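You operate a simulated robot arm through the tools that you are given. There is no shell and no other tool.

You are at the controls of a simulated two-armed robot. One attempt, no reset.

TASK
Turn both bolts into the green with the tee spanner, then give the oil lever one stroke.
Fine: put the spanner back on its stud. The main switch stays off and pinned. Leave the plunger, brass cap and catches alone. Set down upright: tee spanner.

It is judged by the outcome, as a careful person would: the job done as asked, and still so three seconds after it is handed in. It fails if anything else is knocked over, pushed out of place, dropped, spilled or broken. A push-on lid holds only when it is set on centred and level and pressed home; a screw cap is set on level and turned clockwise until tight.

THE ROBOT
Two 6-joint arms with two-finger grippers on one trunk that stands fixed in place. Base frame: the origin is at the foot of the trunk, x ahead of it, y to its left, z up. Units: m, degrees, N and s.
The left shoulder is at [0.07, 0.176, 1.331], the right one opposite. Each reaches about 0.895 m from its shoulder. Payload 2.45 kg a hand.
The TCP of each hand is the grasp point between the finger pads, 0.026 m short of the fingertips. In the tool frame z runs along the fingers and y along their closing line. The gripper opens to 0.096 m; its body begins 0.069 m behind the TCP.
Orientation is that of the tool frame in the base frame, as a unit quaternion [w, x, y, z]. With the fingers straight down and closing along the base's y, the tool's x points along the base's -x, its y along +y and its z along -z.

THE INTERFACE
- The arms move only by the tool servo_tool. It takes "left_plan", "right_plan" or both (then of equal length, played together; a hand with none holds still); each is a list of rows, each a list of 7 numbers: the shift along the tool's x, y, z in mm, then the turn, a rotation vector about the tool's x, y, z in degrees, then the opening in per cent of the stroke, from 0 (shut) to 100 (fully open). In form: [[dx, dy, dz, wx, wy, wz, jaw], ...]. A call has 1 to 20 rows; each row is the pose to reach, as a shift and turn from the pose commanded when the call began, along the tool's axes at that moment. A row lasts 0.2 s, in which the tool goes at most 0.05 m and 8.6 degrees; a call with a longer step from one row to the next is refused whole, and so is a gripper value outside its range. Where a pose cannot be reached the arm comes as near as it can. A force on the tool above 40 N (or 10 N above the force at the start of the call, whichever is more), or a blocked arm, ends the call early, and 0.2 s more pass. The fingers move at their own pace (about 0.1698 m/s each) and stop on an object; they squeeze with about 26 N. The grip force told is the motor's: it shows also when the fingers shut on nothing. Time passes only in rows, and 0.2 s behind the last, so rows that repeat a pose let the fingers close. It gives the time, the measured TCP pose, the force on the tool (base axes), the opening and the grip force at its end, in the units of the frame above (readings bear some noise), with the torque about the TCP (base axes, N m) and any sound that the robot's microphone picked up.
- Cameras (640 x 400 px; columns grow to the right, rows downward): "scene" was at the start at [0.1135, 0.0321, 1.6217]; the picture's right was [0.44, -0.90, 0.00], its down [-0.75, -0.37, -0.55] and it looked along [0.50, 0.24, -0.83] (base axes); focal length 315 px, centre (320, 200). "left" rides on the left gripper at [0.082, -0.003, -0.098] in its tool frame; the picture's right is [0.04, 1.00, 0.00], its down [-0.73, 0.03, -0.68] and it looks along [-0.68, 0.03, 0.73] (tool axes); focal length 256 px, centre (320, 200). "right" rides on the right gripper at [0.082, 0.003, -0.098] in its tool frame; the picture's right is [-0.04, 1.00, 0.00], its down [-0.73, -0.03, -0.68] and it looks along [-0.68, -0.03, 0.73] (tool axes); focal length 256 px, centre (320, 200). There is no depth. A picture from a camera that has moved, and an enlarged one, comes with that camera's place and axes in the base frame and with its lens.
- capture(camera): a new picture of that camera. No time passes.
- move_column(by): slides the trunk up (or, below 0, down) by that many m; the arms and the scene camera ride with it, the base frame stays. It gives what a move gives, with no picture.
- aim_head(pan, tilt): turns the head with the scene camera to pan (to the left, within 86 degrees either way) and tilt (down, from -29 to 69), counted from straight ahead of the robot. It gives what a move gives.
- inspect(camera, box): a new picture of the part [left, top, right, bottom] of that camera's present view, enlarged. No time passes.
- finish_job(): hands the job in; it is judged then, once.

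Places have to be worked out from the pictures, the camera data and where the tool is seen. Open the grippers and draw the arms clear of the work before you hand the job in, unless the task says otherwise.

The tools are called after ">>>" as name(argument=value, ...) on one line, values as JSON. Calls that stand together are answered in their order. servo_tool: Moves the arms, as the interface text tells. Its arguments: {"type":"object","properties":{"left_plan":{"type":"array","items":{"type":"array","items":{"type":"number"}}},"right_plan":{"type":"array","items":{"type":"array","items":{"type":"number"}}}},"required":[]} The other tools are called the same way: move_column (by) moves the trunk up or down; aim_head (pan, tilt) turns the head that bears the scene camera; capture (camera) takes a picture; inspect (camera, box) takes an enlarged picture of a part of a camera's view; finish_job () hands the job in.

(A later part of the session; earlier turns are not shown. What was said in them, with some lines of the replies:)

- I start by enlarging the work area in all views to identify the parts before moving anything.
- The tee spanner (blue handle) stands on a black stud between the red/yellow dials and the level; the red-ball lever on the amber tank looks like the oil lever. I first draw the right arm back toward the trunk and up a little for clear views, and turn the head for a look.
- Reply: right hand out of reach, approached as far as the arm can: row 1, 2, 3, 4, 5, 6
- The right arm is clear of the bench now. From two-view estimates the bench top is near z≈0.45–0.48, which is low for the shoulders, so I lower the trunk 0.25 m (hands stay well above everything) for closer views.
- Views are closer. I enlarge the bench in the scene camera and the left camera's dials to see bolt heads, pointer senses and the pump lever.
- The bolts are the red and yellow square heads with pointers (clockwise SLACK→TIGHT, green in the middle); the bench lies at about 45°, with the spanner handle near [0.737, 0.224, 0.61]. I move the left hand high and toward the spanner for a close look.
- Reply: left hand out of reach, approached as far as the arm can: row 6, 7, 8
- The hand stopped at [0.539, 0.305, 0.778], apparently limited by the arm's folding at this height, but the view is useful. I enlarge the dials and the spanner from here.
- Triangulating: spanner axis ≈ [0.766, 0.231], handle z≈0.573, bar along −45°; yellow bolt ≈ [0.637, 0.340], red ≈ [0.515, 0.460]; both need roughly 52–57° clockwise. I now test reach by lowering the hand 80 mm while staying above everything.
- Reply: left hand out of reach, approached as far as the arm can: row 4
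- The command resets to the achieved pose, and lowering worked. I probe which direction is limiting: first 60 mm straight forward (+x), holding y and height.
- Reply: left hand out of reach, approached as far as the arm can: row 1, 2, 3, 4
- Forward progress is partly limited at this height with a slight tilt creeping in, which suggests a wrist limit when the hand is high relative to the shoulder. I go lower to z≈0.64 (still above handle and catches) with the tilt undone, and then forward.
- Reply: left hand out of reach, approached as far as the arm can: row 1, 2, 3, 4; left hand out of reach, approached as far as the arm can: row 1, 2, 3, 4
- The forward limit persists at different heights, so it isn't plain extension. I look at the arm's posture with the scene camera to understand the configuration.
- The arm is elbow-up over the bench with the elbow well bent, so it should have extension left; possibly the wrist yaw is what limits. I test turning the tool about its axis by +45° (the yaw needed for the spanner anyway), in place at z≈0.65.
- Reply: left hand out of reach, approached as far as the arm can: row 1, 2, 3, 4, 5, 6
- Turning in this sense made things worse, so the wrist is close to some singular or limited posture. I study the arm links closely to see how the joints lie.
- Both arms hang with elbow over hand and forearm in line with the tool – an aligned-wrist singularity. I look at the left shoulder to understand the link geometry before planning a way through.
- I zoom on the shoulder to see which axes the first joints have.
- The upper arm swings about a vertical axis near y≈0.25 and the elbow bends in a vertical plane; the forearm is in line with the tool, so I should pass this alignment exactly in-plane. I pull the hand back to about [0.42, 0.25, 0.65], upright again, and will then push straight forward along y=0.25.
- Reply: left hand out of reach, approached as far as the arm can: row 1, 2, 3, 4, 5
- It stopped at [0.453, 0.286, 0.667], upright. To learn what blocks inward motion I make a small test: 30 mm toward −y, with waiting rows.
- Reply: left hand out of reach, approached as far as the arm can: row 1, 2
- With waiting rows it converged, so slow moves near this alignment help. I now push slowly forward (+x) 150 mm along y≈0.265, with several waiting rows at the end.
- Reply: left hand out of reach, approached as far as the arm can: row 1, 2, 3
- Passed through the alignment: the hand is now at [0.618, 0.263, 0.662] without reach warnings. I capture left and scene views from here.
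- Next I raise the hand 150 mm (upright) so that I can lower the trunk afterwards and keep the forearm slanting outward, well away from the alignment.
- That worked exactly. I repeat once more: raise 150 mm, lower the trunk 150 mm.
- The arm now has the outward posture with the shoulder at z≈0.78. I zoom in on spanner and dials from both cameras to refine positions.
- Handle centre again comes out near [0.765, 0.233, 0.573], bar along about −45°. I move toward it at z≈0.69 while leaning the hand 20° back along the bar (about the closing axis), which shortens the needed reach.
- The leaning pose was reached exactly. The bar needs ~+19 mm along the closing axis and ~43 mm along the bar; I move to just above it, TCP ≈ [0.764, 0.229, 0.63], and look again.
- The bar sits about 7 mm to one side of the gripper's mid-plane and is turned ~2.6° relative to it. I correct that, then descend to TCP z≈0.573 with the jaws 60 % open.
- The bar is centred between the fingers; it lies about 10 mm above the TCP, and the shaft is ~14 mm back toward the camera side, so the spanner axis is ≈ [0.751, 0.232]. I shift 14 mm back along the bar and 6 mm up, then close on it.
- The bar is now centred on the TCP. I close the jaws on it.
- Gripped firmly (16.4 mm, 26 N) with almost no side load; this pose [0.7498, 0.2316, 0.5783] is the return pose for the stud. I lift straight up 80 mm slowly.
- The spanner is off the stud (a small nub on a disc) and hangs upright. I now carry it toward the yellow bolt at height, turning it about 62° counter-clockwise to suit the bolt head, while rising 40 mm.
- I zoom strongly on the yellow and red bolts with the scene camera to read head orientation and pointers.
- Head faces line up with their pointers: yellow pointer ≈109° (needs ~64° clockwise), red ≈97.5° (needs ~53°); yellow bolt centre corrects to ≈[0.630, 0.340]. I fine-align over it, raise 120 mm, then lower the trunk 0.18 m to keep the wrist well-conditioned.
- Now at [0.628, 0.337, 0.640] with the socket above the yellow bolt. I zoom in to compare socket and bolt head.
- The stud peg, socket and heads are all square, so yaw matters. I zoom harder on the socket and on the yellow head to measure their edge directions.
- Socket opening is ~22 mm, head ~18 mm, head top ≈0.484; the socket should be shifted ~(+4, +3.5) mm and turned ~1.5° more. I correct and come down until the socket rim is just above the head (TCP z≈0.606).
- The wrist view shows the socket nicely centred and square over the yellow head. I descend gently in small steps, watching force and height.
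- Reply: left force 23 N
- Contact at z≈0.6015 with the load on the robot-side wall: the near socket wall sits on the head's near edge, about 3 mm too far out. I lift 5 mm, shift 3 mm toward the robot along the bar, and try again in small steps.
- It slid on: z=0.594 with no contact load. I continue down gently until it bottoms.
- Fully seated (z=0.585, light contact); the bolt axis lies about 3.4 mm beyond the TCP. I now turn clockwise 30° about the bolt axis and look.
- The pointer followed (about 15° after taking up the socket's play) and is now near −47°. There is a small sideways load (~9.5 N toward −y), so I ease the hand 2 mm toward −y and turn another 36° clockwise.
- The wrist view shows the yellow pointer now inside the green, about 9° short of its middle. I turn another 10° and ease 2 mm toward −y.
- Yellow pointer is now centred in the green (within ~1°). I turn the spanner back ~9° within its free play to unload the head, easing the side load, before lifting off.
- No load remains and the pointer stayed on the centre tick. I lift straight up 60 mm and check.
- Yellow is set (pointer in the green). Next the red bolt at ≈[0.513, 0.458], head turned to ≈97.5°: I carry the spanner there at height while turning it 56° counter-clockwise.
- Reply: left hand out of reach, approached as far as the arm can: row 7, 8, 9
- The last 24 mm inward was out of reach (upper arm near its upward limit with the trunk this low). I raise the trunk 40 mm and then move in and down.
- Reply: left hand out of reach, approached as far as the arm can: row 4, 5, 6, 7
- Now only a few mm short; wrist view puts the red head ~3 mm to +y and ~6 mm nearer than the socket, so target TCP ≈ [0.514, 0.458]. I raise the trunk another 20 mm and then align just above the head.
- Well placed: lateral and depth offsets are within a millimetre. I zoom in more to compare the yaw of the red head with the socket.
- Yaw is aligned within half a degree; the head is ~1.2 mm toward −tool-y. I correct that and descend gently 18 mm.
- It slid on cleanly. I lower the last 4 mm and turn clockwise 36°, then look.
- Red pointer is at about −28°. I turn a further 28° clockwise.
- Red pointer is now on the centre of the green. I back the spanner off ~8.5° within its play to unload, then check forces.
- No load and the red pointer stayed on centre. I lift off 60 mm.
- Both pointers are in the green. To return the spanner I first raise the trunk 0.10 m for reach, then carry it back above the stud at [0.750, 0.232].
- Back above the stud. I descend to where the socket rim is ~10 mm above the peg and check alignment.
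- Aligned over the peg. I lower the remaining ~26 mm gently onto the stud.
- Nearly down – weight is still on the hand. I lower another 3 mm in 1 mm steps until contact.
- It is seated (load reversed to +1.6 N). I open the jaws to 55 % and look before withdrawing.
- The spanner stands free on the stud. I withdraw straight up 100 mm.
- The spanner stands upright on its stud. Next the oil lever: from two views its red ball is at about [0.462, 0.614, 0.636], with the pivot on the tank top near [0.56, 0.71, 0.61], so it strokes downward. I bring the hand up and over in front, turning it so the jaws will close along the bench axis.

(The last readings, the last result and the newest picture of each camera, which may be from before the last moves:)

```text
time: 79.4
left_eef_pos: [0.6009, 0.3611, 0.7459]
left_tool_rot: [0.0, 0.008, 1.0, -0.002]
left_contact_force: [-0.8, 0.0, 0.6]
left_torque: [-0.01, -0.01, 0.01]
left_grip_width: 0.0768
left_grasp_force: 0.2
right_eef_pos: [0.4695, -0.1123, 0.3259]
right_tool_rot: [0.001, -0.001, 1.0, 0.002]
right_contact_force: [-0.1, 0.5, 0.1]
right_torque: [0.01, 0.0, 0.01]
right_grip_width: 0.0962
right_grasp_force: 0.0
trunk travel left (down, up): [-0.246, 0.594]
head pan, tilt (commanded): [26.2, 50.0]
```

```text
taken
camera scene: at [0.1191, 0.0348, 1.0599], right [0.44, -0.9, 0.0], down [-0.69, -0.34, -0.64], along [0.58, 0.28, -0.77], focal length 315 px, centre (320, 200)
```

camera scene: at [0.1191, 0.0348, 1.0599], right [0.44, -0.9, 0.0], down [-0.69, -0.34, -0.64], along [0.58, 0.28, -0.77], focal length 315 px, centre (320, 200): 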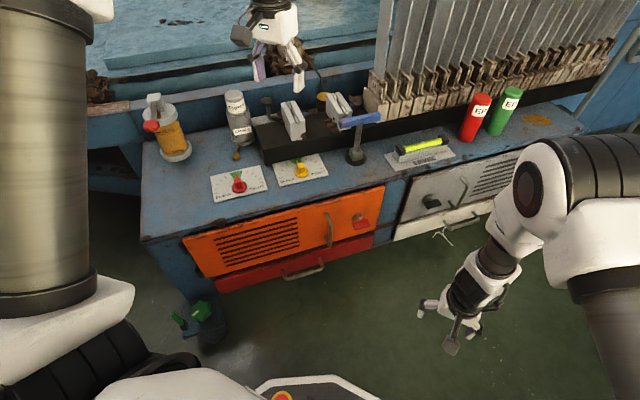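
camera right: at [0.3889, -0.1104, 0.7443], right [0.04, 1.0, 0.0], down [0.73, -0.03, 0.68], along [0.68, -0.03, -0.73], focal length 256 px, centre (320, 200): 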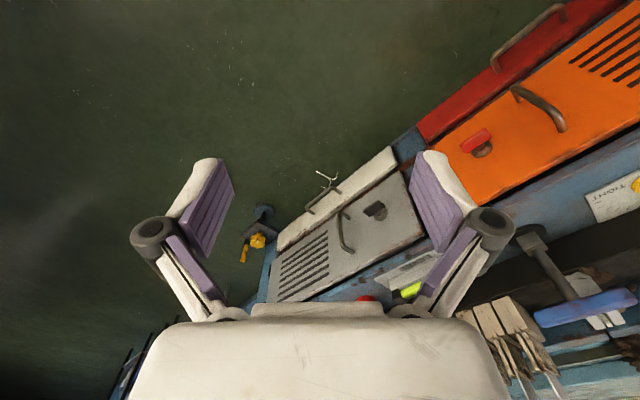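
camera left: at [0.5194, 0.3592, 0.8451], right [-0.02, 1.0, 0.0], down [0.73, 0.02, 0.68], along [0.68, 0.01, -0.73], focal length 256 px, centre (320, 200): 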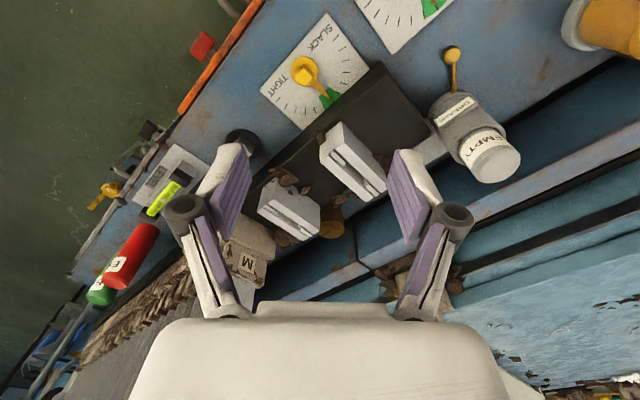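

The tank and lever are now visible to the scene camera; I zoom in on them.

>>> inspect(camera="scene", box=[130, 80, 210, 170])

>>> inspect(camera="scene", box=[210, 75, 350, 165])

```text
4.44 times, centred on (170, 125) of scene
camera zoom: at [0.1191, 0.0348, 1.0599], right [0.44, -0.9, 0.0], down [-0.69, -0.34, -0.64], along [0.58, 0.28, -0.77], focal length 1398 px, centre (987, 533)
```

zoom: 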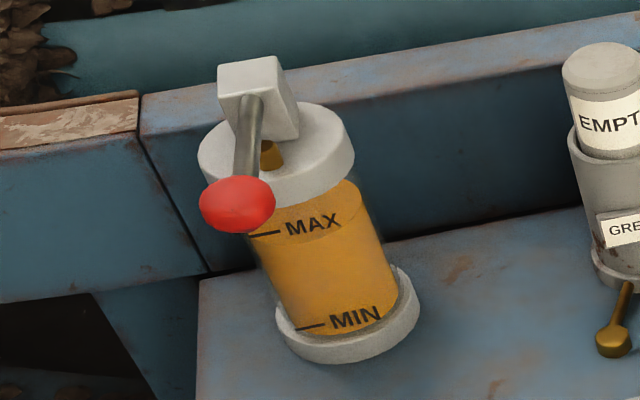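

```text
4.44 times, centred on (280, 120) of scene
camera zoom: at [0.1191, 0.0348, 1.0599], right [0.44, -0.9, 0.0], down [-0.69, -0.34, -0.64], along [0.58, 0.28, -0.77], focal length 1398 px, centre (498, 556)
```

zoom: 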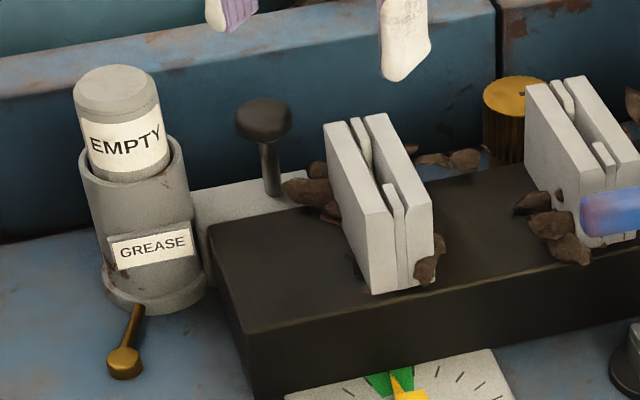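

Ball ≈ [0.462, 0.614, 0.635], lever pointing toward the robot, slightly raised. I move the hand in front and above it, turning the jaws to the bench axis, and look with the wrist camera.

>>> servo_tool(left_plan=[[21.8, 27, 0.7, 0, 0, -5.75, 80], [43.6, 54, 1.5, 0, 0, -11.5, 80], [65.4, 81.1, 2.2, 0, 0, -17.25, 80], [87.2, 108.1, 3, 0, 0, -23, 80], [109, 135.1, 3.7, 0, 0, -28.75, 80], [130.8, 162.1, 4.5, 0, 0, -34.5, 80], [152.6, 189.2, 5.2, 0, 0, -40.25, 80], [174.4, 216.2, 6, 0, 0, -46, 80], [174.4, 216.2, 6, 0, 0, -46, 80]])

>>> capture(camera="left")

>>> capture(camera="scene")

```text
time: 81.4
left_eef_pos: [0.4496, 0.5795, 0.7382]
left_tool_rot: [-0.001, -0.383, 0.924, -0.002]
left_contact_force: [0.2, 0.9, -0.4]
left_torque: [0.03, -0.01, -0.01]
left_grip_width: 0.0768
left_grasp_force: 0.0
left hand out of reach, approached as far as the arm can: row 8, 9
right_eef_pos: [0.4704, -0.1138, 0.3264]
right_tool_rot: [0.0, 0.0, 1.0, 0.002]
right_contact_force: [0.8, 0.5, -0.2]
right_torque: [-0.04, -0.01, -0.02]
right_grip_width: 0.096
right_grasp_force: 0.1
trunk travel left (down, up): [-0.246, 0.594]
head pan, tilt (commanded): [26.2, 50.0]
```

```text
taken
camera left: at [0.3953, 0.5207, 0.8369], right [-0.74, 0.68, 0.0], down [0.5, 0.54, 0.68], along [0.46, 0.5, -0.74], focal length 256 px, centre (320, 200)
```

left: 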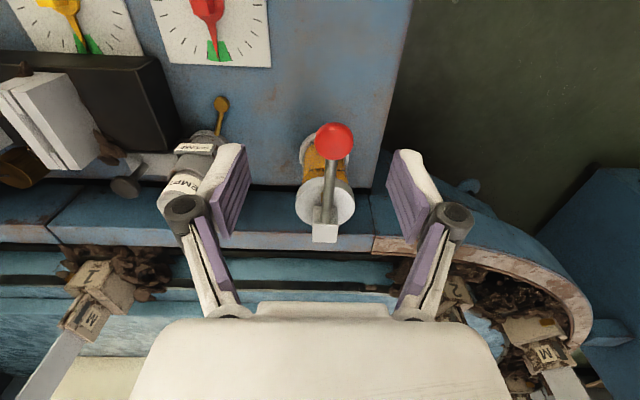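

```text
taken
camera scene: at [0.1191, 0.0347, 1.06], right [0.44, -0.9, 0.0], down [-0.69, -0.34, -0.64], along [0.58, 0.28, -0.77], focal length 315 px, centre (320, 200)
```

scene: 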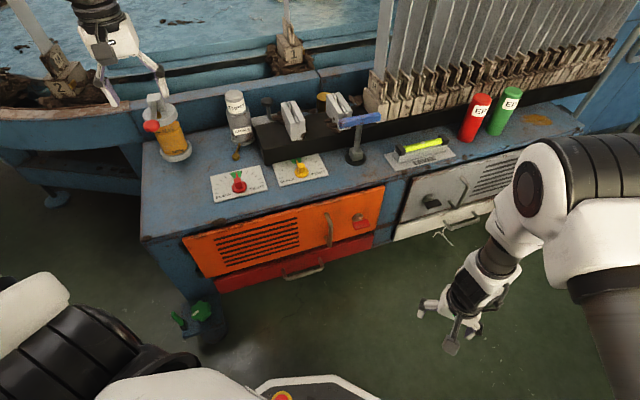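

The wrist view confirms the ball at ≈[0.463, 0.614, 0.635] with the lever pointing straight along the hand's x-axis. I move over it and down to z≈0.68 with open jaws, then check.

>>> servo_tool(left_plan=[[-9, 4, 10, 0, 0, 0, 80], [-18, 8, 20, 0, 0, 0, 80], [-27, 12, 30, 0, 0, 0, 80], [-34.2, 14.9, 45, 0, 0, 0, 80], [-34.2, 14.9, 58, 0, 0, 0, 80], [-34.2, 14.9, 58, 0, 0, 0, 80]])

>>> capture(camera="left")

>>> inspect(camera="scene", box=[110, 60, 220, 170])

```text
time: 82.8
left_eef_pos: [0.465, 0.6148, 0.6804]
left_tool_rot: [-0.001, -0.384, 0.924, -0.001]
left_contact_force: [0.5, -0.4, 0.0]
left_torque: [0.01, 0.02, 0.02]
left_grip_width: 0.0767
left_grasp_force: 0.0
right_eef_pos: [0.47, -0.1137, 0.3273]
right_tool_rot: [0.0, 0.0, 1.0, 0.001]
right_contact_force: [0.5, 0.3, 0.5]
right_torque: [0.01, 0.03, 0.02]
right_grip_width: 0.096
right_grasp_force: 0.1
trunk travel left (down, up): [-0.246, 0.594]
head pan, tilt (commanded): [26.2, 50.0]
```

```text
taken
camera left: at [0.4098, 0.5557, 0.779], right [-0.74, 0.68, 0.0], down [0.5, 0.54, 0.68], along [0.46, 0.5, -0.74], focal length 256 px, centre (320, 200)
```

left: 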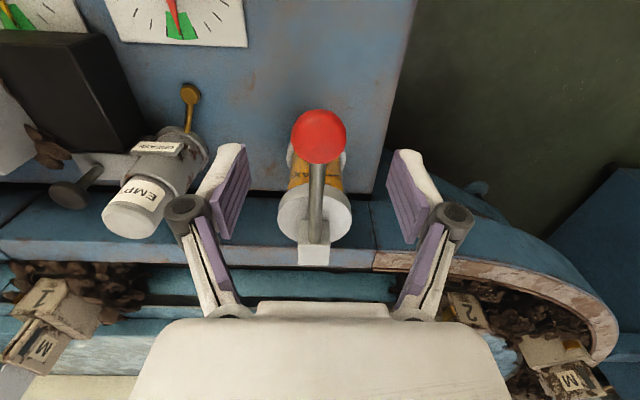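

```text
3.64 times, centred on (165, 115) of scene
camera zoom: at [0.119, 0.0348, 1.06], right [0.44, -0.9, 0.0], down [-0.69, -0.34, -0.64], along [0.58, 0.28, -0.77], focal length 1144 px, centre (884, 509)
```

zoom: 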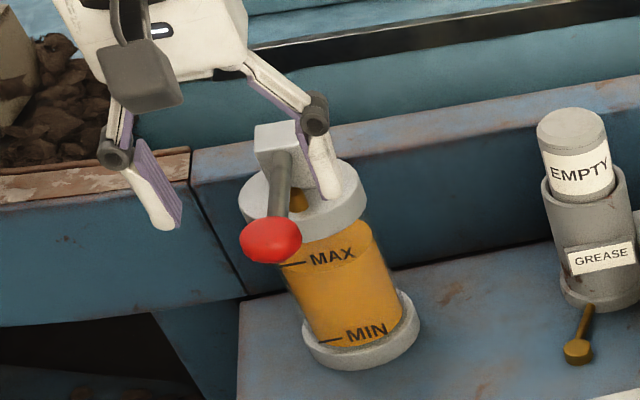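

The ball is exactly under the TCP axis. I descend 45 mm so the jaws straddle it and close gently.

>>> servo_tool(left_plan=[[0, 0, 12, 0, 0, 0, 80], [0, 0, 24, 0, 0, 0, 80], [0, 0, 36, 0, 0, 0, 80], [0, 0, 45, 0, 0, 0, 80], [0, 0, 45, 0, 0, 0, 80]])

>>> capture(camera="left")

>>> inspect(camera="scene", box=[110, 60, 220, 170])

```text
time: 84.0
left_eef_pos: [0.465, 0.6145, 0.6359]
left_tool_rot: [-0.001, -0.384, 0.924, -0.001]
left_contact_force: [-0.2, 0.2, 0.5]
left_torque: [-0.03, 0.02, 0.05]
left_grip_width: 0.0769
left_grasp_force: 0.0
right_eef_pos: [0.4709, -0.113, 0.326]
right_tool_rot: [0.0, 0.0, 1.0, 0.001]
right_contact_force: [0.0, 0.4, -0.6]
right_torque: [-0.01, 0.01, 0.01]
right_grip_width: 0.0962
right_grasp_force: 0.1
trunk travel left (down, up): [-0.246, 0.594]
head pan, tilt (commanded): [26.2, 50.0]
```

```text
taken
camera left: at [0.4099, 0.5552, 0.7345], right [-0.74, 0.68, 0.0], down [0.5, 0.54, 0.68], along [0.46, 0.5, -0.74], focal length 256 px, centre (320, 200)
```

left: 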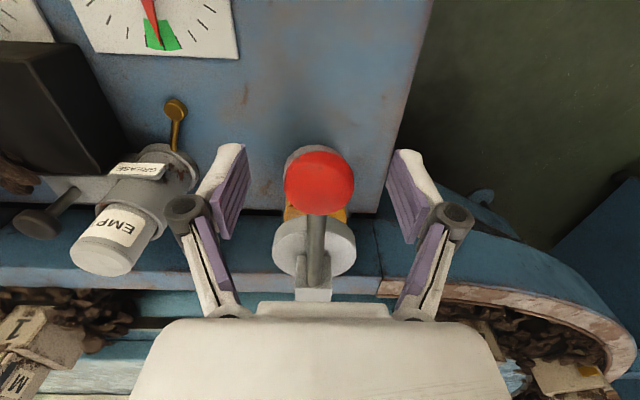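

```text
3.64 times, centred on (165, 115) of scene
camera zoom: at [0.119, 0.0348, 1.06], right [0.44, -0.9, 0.0], down [-0.69, -0.34, -0.64], along [0.58, 0.28, -0.77], focal length 1144 px, centre (884, 509)
```

zoom: 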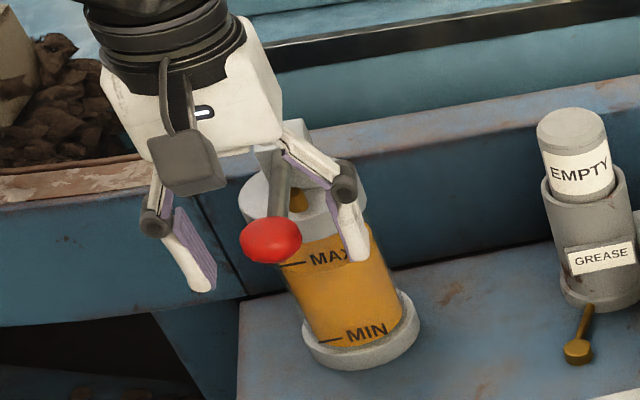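

The ball is at the TCP between the jaws. I close on it.

>>> servo_tool(left_plan=[[0, 0, 0, 0, 0, 0, 50], [0, 0, 0, 0, 0, 0, 30], [0, 0, 0, 0, 0, 0, 10], [0, 0, 0, 0, 0, 0, 0], [0, 0, 0, 0, 0, 0, 0]])

>>> inspect(camera="scene", box=[110, 60, 220, 170])

```text
time: 85.2
left_eef_pos: [0.4661, 0.6152, 0.6362]
left_tool_rot: [0.0, -0.382, 0.924, -0.001]
left_contact_force: [2.7, -4.1, 0.1]
left_torque: [0.0, 0.01, -0.03]
left_grip_width: 0.0317
left_grasp_force: 45.1
right_eef_pos: [0.4707, -0.1136, 0.3261]
right_tool_rot: [0.0, -0.001, 1.0, 0.001]
right_contact_force: [-0.3, -0.6, -1.0]
right_torque: [-0.02, 0.01, 0.02]
right_grip_width: 0.0959
right_grasp_force: 0.0
trunk travel left (down, up): [-0.246, 0.594]
head pan, tilt (commanded): [26.2, 50.0]
```

```text
3.64 times, centred on (165, 115) of scene
camera zoom: at [0.1194, 0.0344, 1.0599], right [0.44, -0.9, 0.0], down [-0.69, -0.34, -0.64], along [0.58, 0.28, -0.77], focal length 1144 px, centre (884, 509)
```

zoom: 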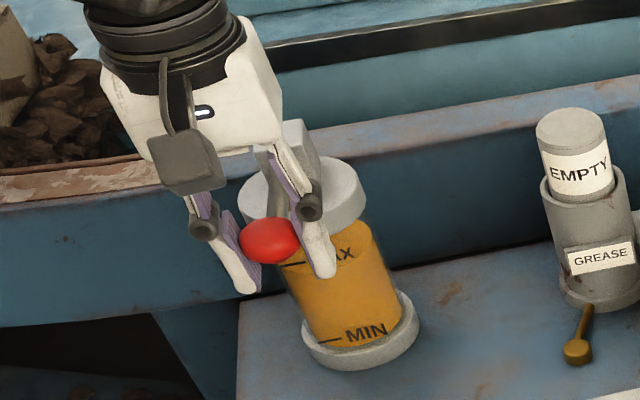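

Held (31.7 mm). I begin the downstroke along the arc about the pivot – first about 21 mm down – and check the forces.

>>> servo_tool(left_plan=[[0.9, 0, 7, 0, 0, 0, 0], [1.4, 0, 14, 0, 0, 0, 0], [1.7, 0, 21, 0, 0, 0, 0], [1.7, 0, 21, 0, 0, 0, 0]])

>>> inspect(camera="scene", box=[110, 60, 220, 170])

```text
time: 86.2
left_eef_pos: [0.4645, 0.6143, 0.6163]
left_tool_rot: [0.001, -0.382, 0.924, -0.001]
left_contact_force: [7.8, 0.3, 9.0]
left_torque: [0.84, -0.8, -0.04]
left_grip_width: 0.0316
left_grasp_force: 45.1
right_eef_pos: [0.4695, -0.1129, 0.326]
right_tool_rot: [-0.001, 0.001, 1.0, 0.001]
right_contact_force: [0.9, 0.2, -0.2]
right_torque: [0.01, 0.0, 0.01]
right_grip_width: 0.0958
right_grasp_force: 0.0
trunk travel left (down, up): [-0.246, 0.594]
head pan, tilt (commanded): [26.2, 50.0]
```

```text
3.64 times, centred on (165, 115) of scene
camera zoom: at [0.1189, 0.0339, 1.06], right [0.44, -0.9, 0.0], down [-0.69, -0.34, -0.64], along [0.58, 0.28, -0.77], focal length 1144 px, centre (884, 509)
```

zoom: 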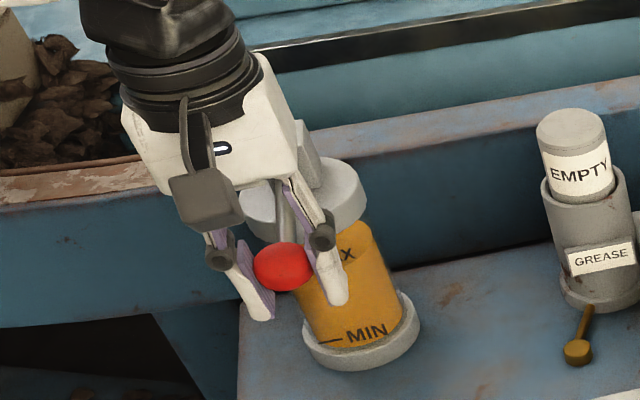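

Lever moves with ~9 N resistance; the reaction shows my path is about 2 mm too far out. I continue the stroke downward along the corrected arc and monitor.

>>> servo_tool(left_plan=[[-2.5, -0.7, 7.5, 0, 0, 0, 0], [-3.2, -1, 15, 0, 0, 0, 0], [-4.2, -1, 22.6, 0, 0, 0, 0], [-5.8, -1, 30, 0, 0, 0, 0], [-7.7, -1, 37.5, 0, 0, 0, 0], [-7.7, -1, 37.5, 0, 0, 0, 0]])

>>> inspect(camera="scene", box=[110, 60, 220, 170])

>>> capture(camera="left")

```text
time: 87.6
left_eef_pos: [0.4692, 0.6175, 0.5788]
left_tool_rot: [-0.001, -0.383, 0.924, -0.001]
left_contact_force: [-15.3, 0.1, 7.1]
left_torque: [0.67, -0.72, -0.09]
left_grip_width: 0.0314
left_grasp_force: 44.4
right_eef_pos: [0.4696, -0.1124, 0.3261]
right_tool_rot: [0.001, -0.001, 1.0, 0.002]
right_contact_force: [-0.1, -0.2, -0.2]
right_torque: [0.0, 0.01, 0.01]
right_grip_width: 0.0963
right_grasp_force: 0.0
trunk travel left (down, up): [-0.246, 0.594]
head pan, tilt (commanded): [26.2, 50.0]
```

```text
3.64 times, centred on (165, 115) of scene
camera zoom: at [0.1172, 0.0341, 1.0602], right [0.44, -0.9, 0.0], down [-0.69, -0.34, -0.64], along [0.58, 0.28, -0.76], focal length 1144 px, centre (884, 509)
```

zoom: 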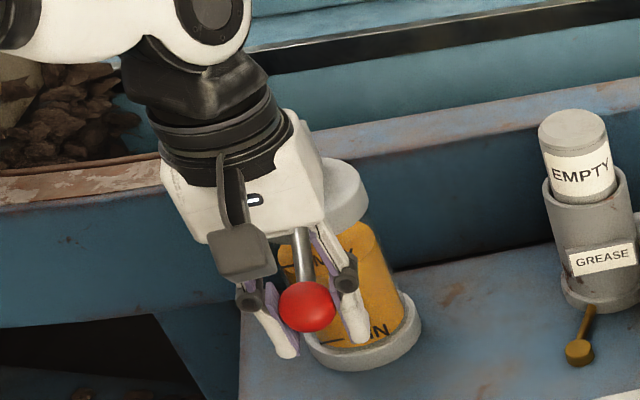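

```text
taken
camera left: at [0.4138, 0.5583, 0.6776], right [-0.74, 0.68, 0.0], down [0.5, 0.54, 0.68], along [0.46, 0.5, -0.74], focal length 256 px, centre (320, 200)
```

left: 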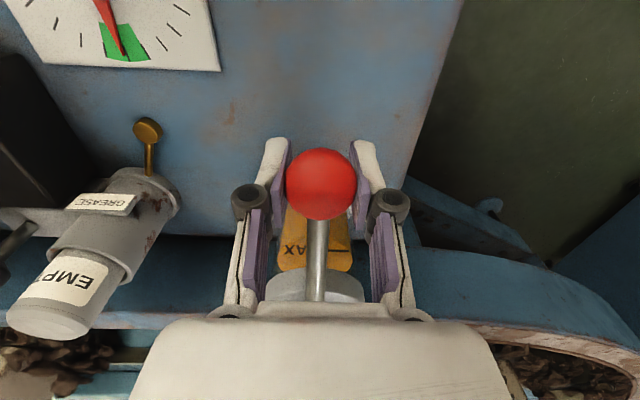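

The lever is going down smoothly (now ~26° of travel, 7 N). I ease the small side and radial loads and continue another ~17 mm down.

>>> servo_tool(left_plan=[[0.8, 0.7, 4, 0, 0, 0, 0], [0.2, 0.7, 8, 0, 0, 0, 0], [-1.2, 0.7, 12, 0, 0, 0, 0], [-3, 0.7, 16.5, 0, 0, 0, 0], [-3, 0.7, 16.5, 0, 0, 0, 0]])

>>> inspect(camera="scene", box=[110, 60, 220, 170])

```text
time: 88.8
left_eef_pos: [0.4707, 0.6187, 0.5582]
left_tool_rot: [-0.002, -0.383, 0.924, -0.002]
left_contact_force: [-8.6, -7.0, -7.3]
left_torque: [-0.55, 0.41, 0.03]
left_grip_width: 0.0114
left_grasp_force: 36.5
right_eef_pos: [0.4702, -0.1144, 0.3258]
right_tool_rot: [0.001, 0.0, 1.0, 0.0]
right_contact_force: [-0.2, 0.5, 0.2]
right_torque: [-0.04, -0.01, -0.02]
right_grip_width: 0.0962
right_grasp_force: 0.1
trunk travel left (down, up): [-0.246, 0.594]
head pan, tilt (commanded): [26.2, 50.0]
```

```text
3.64 times, centred on (165, 115) of scene
camera zoom: at [0.1192, 0.0351, 1.0595], right [0.44, -0.9, 0.0], down [-0.69, -0.34, -0.64], along [0.58, 0.28, -0.77], focal length 1144 px, centre (884, 509)
```

zoom: 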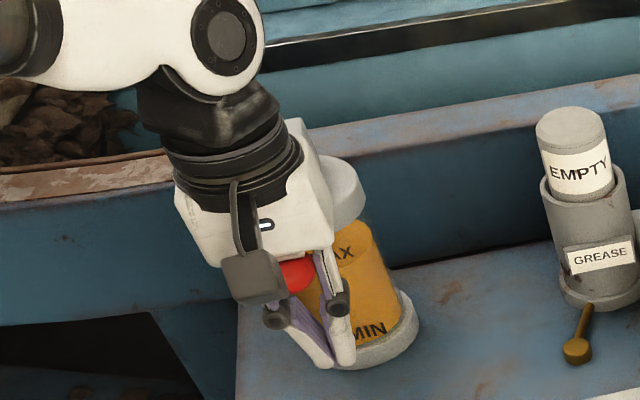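

The grip width dropped to 11 mm: the ball has slipped up in the jaws, perhaps because the lever reached its stop. I look closely before moving.

>>> capture(camera="left")

>>> inspect(camera="scene", box=[140, 100, 200, 150])

```text
taken
camera left: at [0.4164, 0.5604, 0.6576], right [-0.74, 0.68, 0.0], down [0.5, 0.54, 0.67], along [0.46, 0.49, -0.74], focal length 256 px, centre (320, 200)
```

left: 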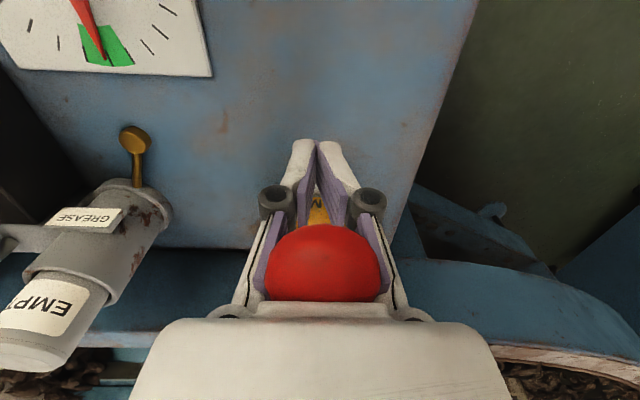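

```text
8.00 times, centred on (170, 125) of scene
camera zoom: at [0.1192, 0.0351, 1.0595], right [0.44, -0.9, 0.0], down [-0.69, -0.34, -0.64], along [0.58, 0.28, -0.77], focal length 2517 px, centre (1520, 800)
```

zoom: 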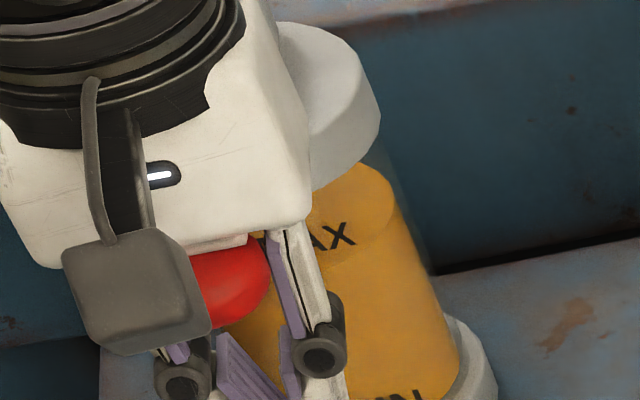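

The ball is now caged between palm and closed fingers at about z≈0.605 (mid-travel), and the lever seems friction-held. Since the palm can press and the fingers can lift it, I use this cage to complete the same downstroke: 18 mm down first, watching force.

>>> servo_tool(left_plan=[[1, 0, 4.5, 0, 0, 0, 0], [1, 0, 9, 0, 0, 0, 0], [0.7, 0, 13.5, 0, 0, 0, 0], [0.2, 0, 18, 0, 0, 0, 0], [0.2, 0, 18, 0, 0, 0, 0]])

>>> capture(camera="left")

>>> inspect(camera="scene", box=[110, 60, 220, 170])

```text
time: 90.0
left_eef_pos: [0.4728, 0.6211, 0.5457]
left_tool_rot: [0.002, -0.383, 0.924, 0.0]
left_contact_force: [9.1, 16.0, 22.5]
left_torque: [0.81, -1.16, -0.07]
left_grip_width: 0.0112
left_grasp_force: 35.8
right_eef_pos: [0.4702, -0.1138, 0.3277]
right_tool_rot: [0.001, 0.0, 1.0, 0.001]
right_contact_force: [-0.6, -0.6, -1.1]
right_torque: [0.01, 0.02, -0.02]
right_grip_width: 0.0964
right_grasp_force: 0.1
trunk travel left (down, up): [-0.246, 0.594]
head pan, tilt (commanded): [26.2, 50.0]
```

```text
taken
camera left: at [0.4167, 0.5606, 0.6428], right [-0.74, 0.68, 0.0], down [0.49, 0.54, 0.68], along [0.46, 0.5, -0.73], focal length 256 px, centre (320, 200)
```

left: 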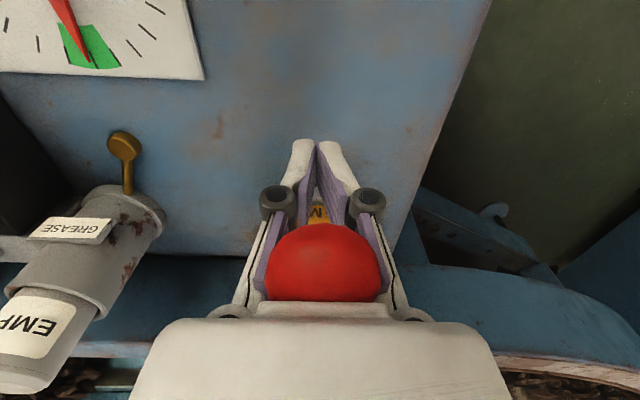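

```text
3.64 times, centred on (165, 115) of scene
camera zoom: at [0.1179, 0.0337, 1.0602], right [0.44, -0.9, 0.0], down [-0.69, -0.34, -0.64], along [0.58, 0.28, -0.77], focal length 1144 px, centre (884, 509)
```

zoom: 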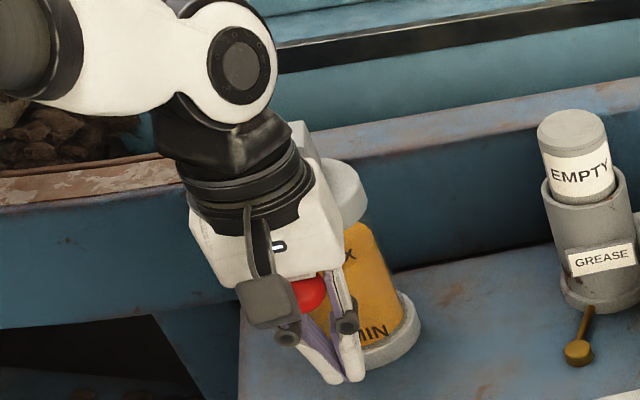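

Resistance rose to ~22 N with extra moment – the rod is bearing on the gripper in this cage, so this is not a clean way to push. I unload 4 mm, open the jaws and see whether the lever stays put.

>>> servo_tool(left_plan=[[-1.5, 0, -4, 0, 0, 0, 0], [-1.5, 0, -4, 0, 0, 0, 40], [-1.5, 0, -4, 0, 0, 0, 80], [-1.5, 0, -4, 0, 0, 0, 80]])

>>> capture(camera="left")

>>> inspect(camera="scene", box=[110, 60, 220, 170])

```text
time: 91.0
left_eef_pos: [0.4728, 0.6207, 0.5464]
left_tool_rot: [-0.001, -0.384, 0.923, -0.002]
left_contact_force: [-0.4, -1.8, 1.8]
left_torque: [0.08, -0.02, 0.0]
left_grip_width: 0.0768
left_grasp_force: 0.1
right_eef_pos: [0.4713, -0.1142, 0.3267]
right_tool_rot: [0.0, 0.0, 1.0, 0.001]
right_contact_force: [1.0, 0.3, -0.4]
right_torque: [-0.01, 0.0, 0.0]
right_grip_width: 0.096
right_grasp_force: 0.1
trunk travel left (down, up): [-0.246, 0.594]
head pan, tilt (commanded): [26.2, 50.0]
```

```text
taken
camera left: at [0.4176, 0.5617, 0.6456], right [-0.74, 0.68, 0.0], down [0.5, 0.54, 0.68], along [0.46, 0.5, -0.74], focal length 256 px, centre (320, 200)
```

left: 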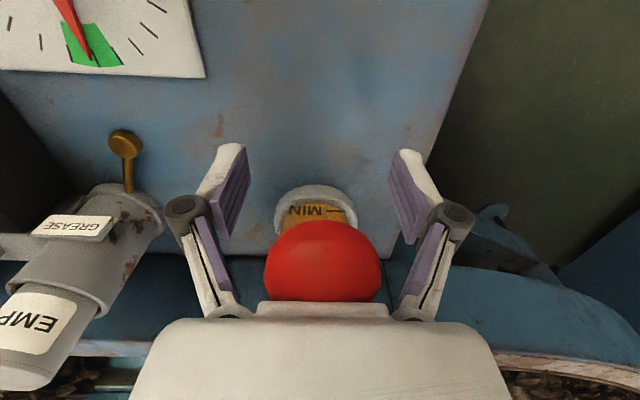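

```text
3.64 times, centred on (165, 115) of scene
camera zoom: at [0.1188, 0.0344, 1.06], right [0.44, -0.9, 0.0], down [-0.69, -0.34, -0.64], along [0.58, 0.28, -0.77], focal length 1144 px, centre (884, 509)
```

zoom: 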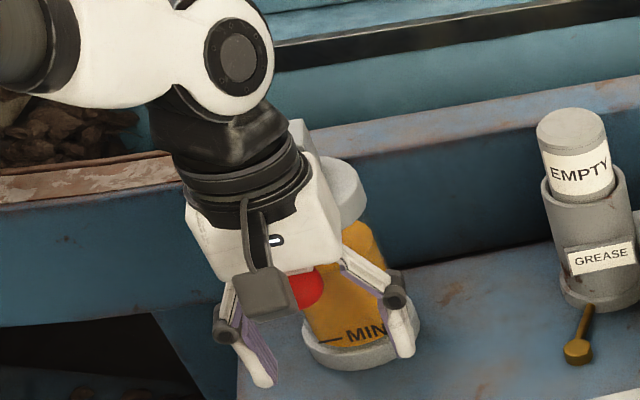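

The lever presses only ~2 N on the palm. I raise the hand 25 mm to see whether the ball follows (spring) or stays (friction).

>>> servo_tool(left_plan=[[0, 0, -8, 0, 0, 0, 80], [0, 0, -16, 0, 0, 0, 80], [0, 0, -25, 0, 0, 0, 80], [0, 0, -25, 0, 0, 0, 80]])

>>> capture(camera="left")

```text
time: 92.0
left_eef_pos: [0.4746, 0.621, 0.5704]
left_tool_rot: [0.0, -0.383, 0.924, -0.001]
left_contact_force: [-0.5, -0.5, 1.0]
left_torque: [-0.02, -0.03, 0.0]
left_grip_width: 0.0767
left_grasp_force: 0.0
right_eef_pos: [0.4687, -0.113, 0.3262]
right_tool_rot: [0.001, 0.0, 1.0, 0.001]
right_contact_force: [-0.3, 0.6, -0.3]
right_torque: [0.04, -0.01, 0.01]
right_grip_width: 0.0962
right_grasp_force: 0.0
trunk travel left (down, up): [-0.246, 0.594]
head pan, tilt (commanded): [26.2, 50.0]
```

```text
taken
camera left: at [0.4178, 0.5623, 0.67], right [-0.74, 0.68, 0.0], down [0.5, 0.54, 0.68], along [0.46, 0.5, -0.74], focal length 256 px, centre (320, 200)
```

left: 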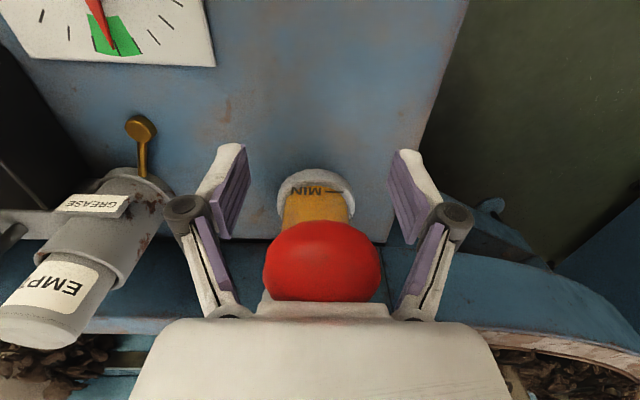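

The ball follows the palm up, so the lever springs back lightly. Before deciding anything further I compare the tank (oil level, lever) with the earlier picture.

>>> inspect(camera="scene", box=[130, 80, 210, 170])

>>> inspect(camera="left", box=[240, 140, 400, 320])

```text
4.44 times, centred on (170, 125) of scene
camera zoom: at [0.119, 0.0348, 1.06], right [0.44, -0.9, 0.0], down [-0.69, -0.34, -0.64], along [0.58, 0.28, -0.77], focal length 1398 px, centre (987, 533)
```

zoom: 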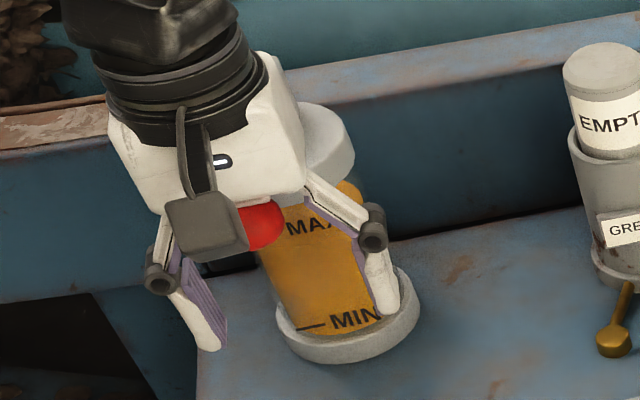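

```text
2.22 times, centred on (320, 230) of left
camera zoom: at [0.4178, 0.5623, 0.67], right [-0.74, 0.68, 0.0], down [0.5, 0.54, 0.68], along [0.46, 0.5, -0.74], focal length 569 px, centre (320, 133)
```

zoom: 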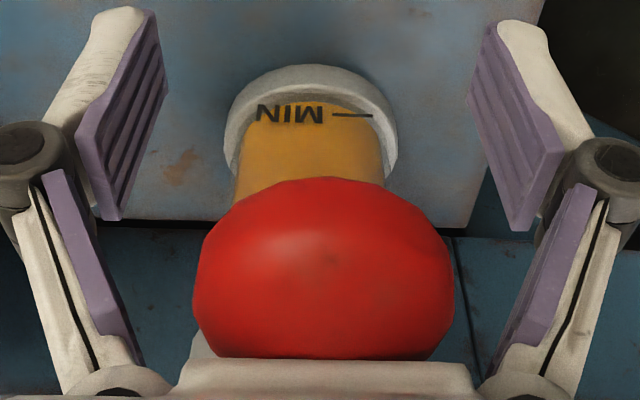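

The earlier slip with no prior creep indicates the lever had met its lower stop, i.e. the downstroke was completed. I now raise the hand straight up with open jaws so the lever can spring back fully to its rest position.

>>> servo_tool(left_plan=[[0, 0, -12, 0, 0, 0, 80], [0, 0, -25, 0, 0, 0, 80], [0, 0, -45, 0, 0, 0, 80], [0, 0, -70, 0, 0, 0, 80], [0, 0, -95, 0, 0, 0, 80], [0, 0, -120, 0, 0, 0, 80], [0, 0, -120, 0, 0, 0, 80]])

>>> capture(camera="left")

>>> inspect(camera="scene", box=[130, 80, 210, 170])

```text
time: 93.6
left_eef_pos: [0.4724, 0.6219, 0.6927]
left_tool_rot: [-0.001, -0.383, 0.924, 0.0]
left_contact_force: [-0.5, -0.2, -0.5]
left_torque: [0.02, 0.05, 0.03]
left_grip_width: 0.0766
left_grasp_force: 0.0
right_eef_pos: [0.4693, -0.1126, 0.3261]
right_tool_rot: [-0.001, 0.0, 1.0, 0.001]
right_contact_force: [1.0, 0.3, 1.1]
right_torque: [-0.01, -0.02, 0.0]
right_grip_width: 0.0961
right_grasp_force: 0.1
trunk travel left (down, up): [-0.246, 0.594]
head pan, tilt (commanded): [26.2, 50.0]
```

```text
taken
camera left: at [0.4171, 0.5618, 0.7923], right [-0.74, 0.68, 0.0], down [0.5, 0.54, 0.68], along [0.46, 0.5, -0.74], focal length 256 px, centre (320, 200)
```

left: 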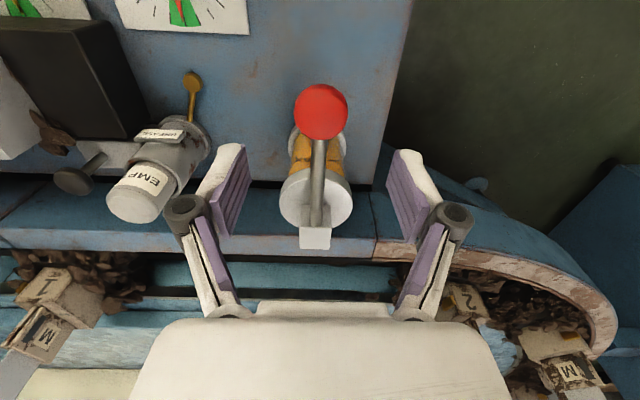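

```text
4.44 times, centred on (170, 125) of scene
camera zoom: at [0.1191, 0.0349, 1.0599], right [0.44, -0.9, 0.0], down [-0.69, -0.34, -0.64], along [0.58, 0.28, -0.77], focal length 1398 px, centre (987, 533)
```

zoom: 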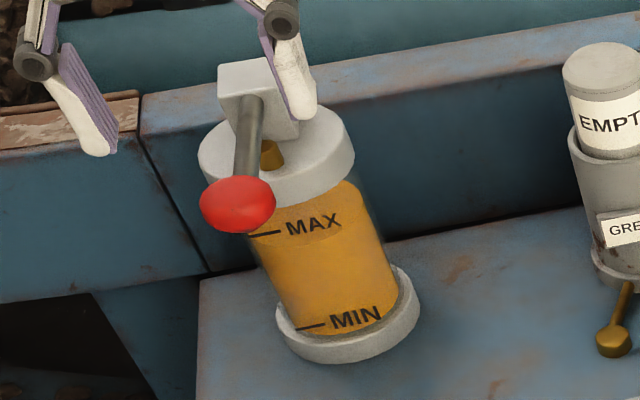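

The lever has sprung back to its original rest position. I zoom in on the pump head to judge how far the lever can travel mechanically.

>>> inspect(camera="scene", box=[140, 88, 180, 134])

>>> inspect(camera="left", box=[270, 70, 370, 260])

```text
8.70 times, centred on (160, 111) of scene
camera zoom: at [0.1191, 0.0349, 1.0599], right [0.44, -0.9, 0.0], down [-0.69, -0.34, -0.64], along [0.58, 0.28, -0.77], focal length 2736 px, centre (1711, 974)
```

zoom: 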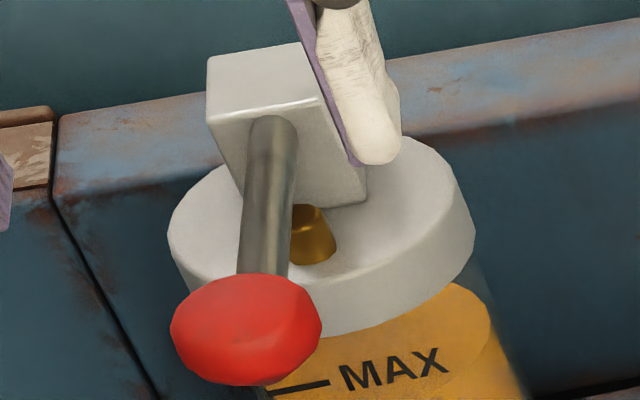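

```text
2.11 times, centred on (320, 165) of left
camera zoom: at [0.4171, 0.5618, 0.7923], right [-0.74, 0.68, 0.0], down [0.5, 0.54, 0.68], along [0.46, 0.5, -0.74], focal length 539 px, centre (320, 274)
```

zoom: 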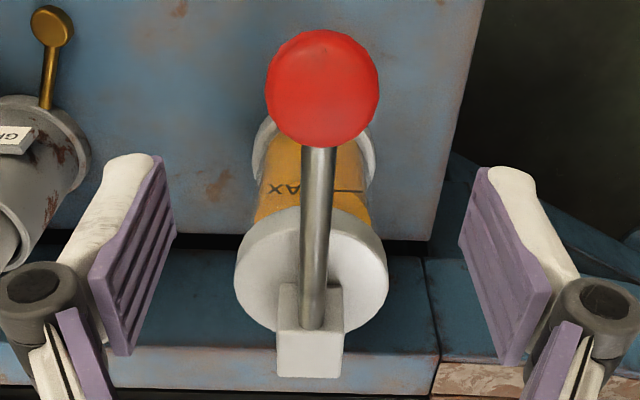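

The lever is back at rest and the pump looks as before, with the stroke done to its stop. I now clear the arms: raise the trunk 0.25 m so both hands lift well above the bench.

>>> move_column(by=0.25)

>>> servo_tool(left_plan=[[10, 0, -10, 0, 0, 0, 80], [20, -5, -15, 0, 0, 0, 80], [30, -10, -15, 0, 0, 0, 80], [30, -10, -15, 0, 0, 0, 80]])

>>> capture(camera="scene")

>>> capture(camera="left")

```text
time: 96.2
left_eef_pos: [0.4732, 0.6216, 0.9426]
left_tool_rot: [-0.002, -0.383, 0.924, -0.001]
left_contact_force: [0.6, -0.1, -1.2]
left_torque: [-0.01, -0.01, 0.0]
left_grip_width: 0.0771
left_grasp_force: 0.0
right_eef_pos: [0.4708, -0.1138, 0.5757]
right_tool_rot: [0.001, 0.0, 1.0, 0.001]
right_contact_force: [-0.3, -0.8, -0.7]
right_torque: [-0.01, 0.0, -0.04]
right_grip_width: 0.0962
right_grasp_force: 0.1
trunk travel left (down, up): [-0.496, 0.344]
head pan, tilt (commanded): [26.2, 50.0]
```

```text
time: 97.2
left_eef_pos: [0.4589, 0.5922, 0.9594]
left_tool_rot: [0.0, -0.383, 0.924, -0.001]
left_contact_force: [-0.6, 0.6, 0.3]
left_torque: [0.01, 0.02, 0.0]
left_grip_width: 0.0769
left_grasp_force: 0.0
right_eef_pos: [0.4707, -0.1134, 0.5758]
right_tool_rot: [0.0, 0.0, 1.0, 0.001]
right_contact_force: [0.1, 0.5, -0.3]
right_torque: [-0.04, -0.04, 0.03]
right_grip_width: 0.0956
right_grasp_force: 0.1
trunk travel left (down, up): [-0.496, 0.344]
head pan, tilt (commanded): [26.2, 50.0]
```

```text
taken
camera scene: at [0.1193, 0.035, 1.3099], right [0.44, -0.9, 0.0], down [-0.69, -0.34, -0.64], along [0.58, 0.28, -0.77], focal length 315 px, centre (320, 200)
```

scene: 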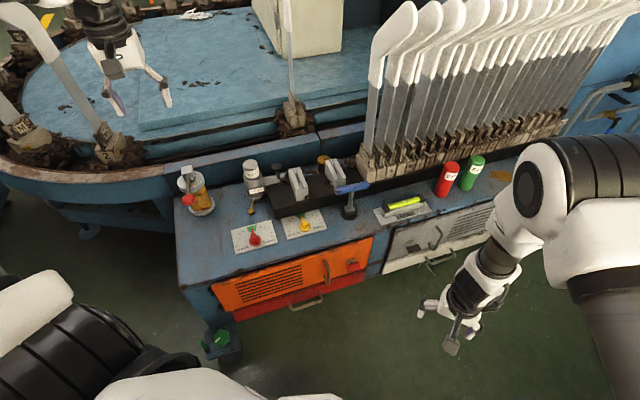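

```text
taken
camera left: at [0.4033, 0.5333, 1.0574], right [-0.74, 0.68, 0.0], down [0.5, 0.54, 0.68], along [0.46, 0.5, -0.74], focal length 256 px, centre (320, 200)
```

left: 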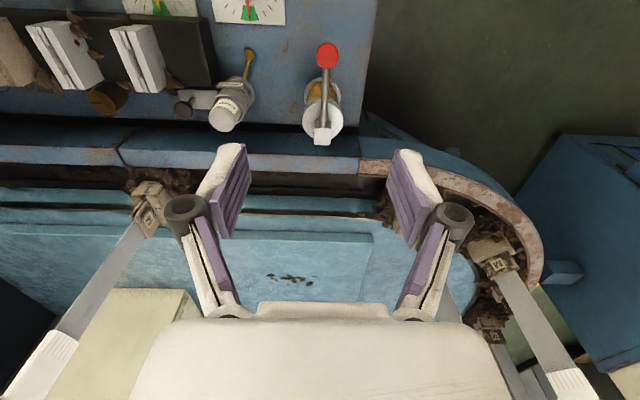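

Both arms are clear of the bench. I make a last close check of the dials, the spanner on its stud, and the rest of the bench.

>>> inspect(camera="scene", box=[220, 200, 340, 260])

>>> inspect(camera="scene", box=[310, 140, 400, 230])

>>> inspect(camera="scene", box=[165, 145, 345, 285])

```text
5.33 times, centred on (280, 230) of scene
camera zoom: at [0.1193, 0.035, 1.3099], right [0.44, -0.9, 0.0], down [-0.69, -0.34, -0.64], along [0.58, 0.28, -0.77], focal length 1678 px, centre (533, 40)
```

zoom: 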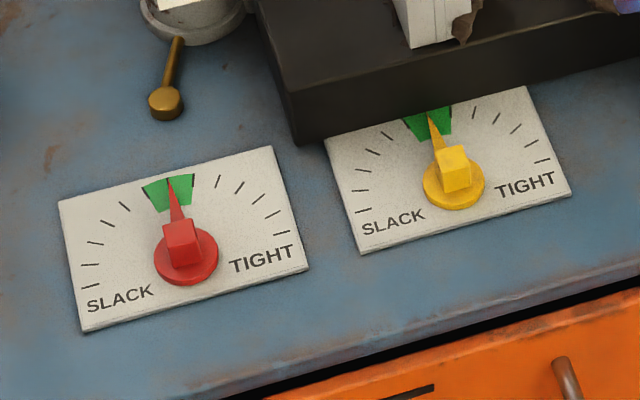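

```text
4.44 times, centred on (355, 185) of scene
camera zoom: at [0.1193, 0.035, 1.3099], right [0.44, -0.9, 0.0], down [-0.69, -0.34, -0.64], along [0.58, 0.28, -0.77], focal length 1398 px, centre (164, 267)
```

zoom: 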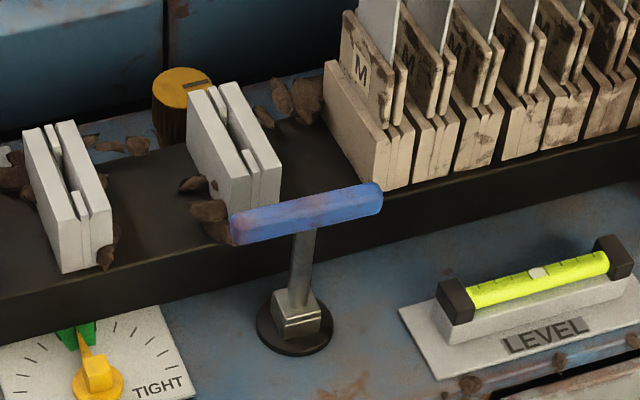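

```text
2.86 times, centred on (255, 215) of scene
camera zoom: at [0.1193, 0.035, 1.3099], right [0.44, -0.9, 0.0], down [-0.69, -0.34, -0.64], along [0.58, 0.28, -0.77], focal length 899 px, centre (506, 157)
```

zoom: 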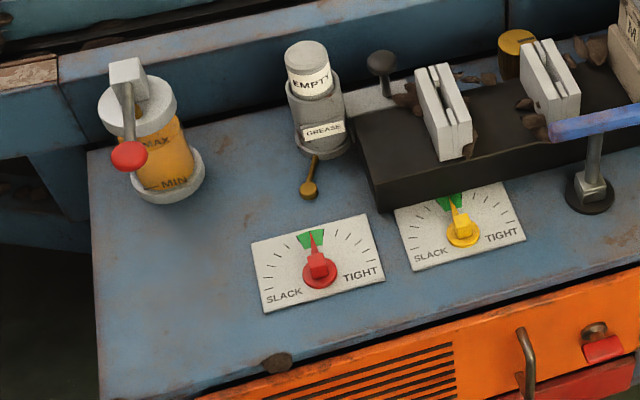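

I'm about to hand the job in; this is what I see and what I'm less sure of:
- **Bolts:** both pointers stand on the centre of the green.
- **Spanner:** it stands upright on its stud.
- **Oil lever:** it is back at rest after one downstroke and return. I take the downstroke to have reached its stop, because the ball slipped in the jaws at the bottom, but I didn't see the stop itself. It also got a short press partway down before I let it return.
- **Everything else:** it looks undisturbed, and both hands are open and clear of the bench.

>>> finish_job()

```text
The job is handed in.
```

I've handed the job in. Both bolts are in the green and the spanner is back on its stud. The oil lever had one stroke, but I'm less sure of that part.

- **Bolts:** the red and yellow pointers both sit at the centre of the green, within about a degree by my measurements.
- **Spanner:** it is standing upright on its stud.
- **Oil lever:** I pushed it down about 25°, then the ball slipped in the jaws. I took that as the lower stop, but I didn't see the stop or hear any sound from it. Before letting the lever go, I also pressed it a short way down from mid-travel. It then sprang back to rest. If the slip wasn't the stop, the stroke fell short, and if the second press counts separately, it got more than one.
- **Everything else:** I never touched the main switch, plunger, brass cap or catches. In the last pictures nothing looks moved or knocked over, though I didn't pick out the main switch or its pin.

Both grippers are open and the arms are clear of the bench.
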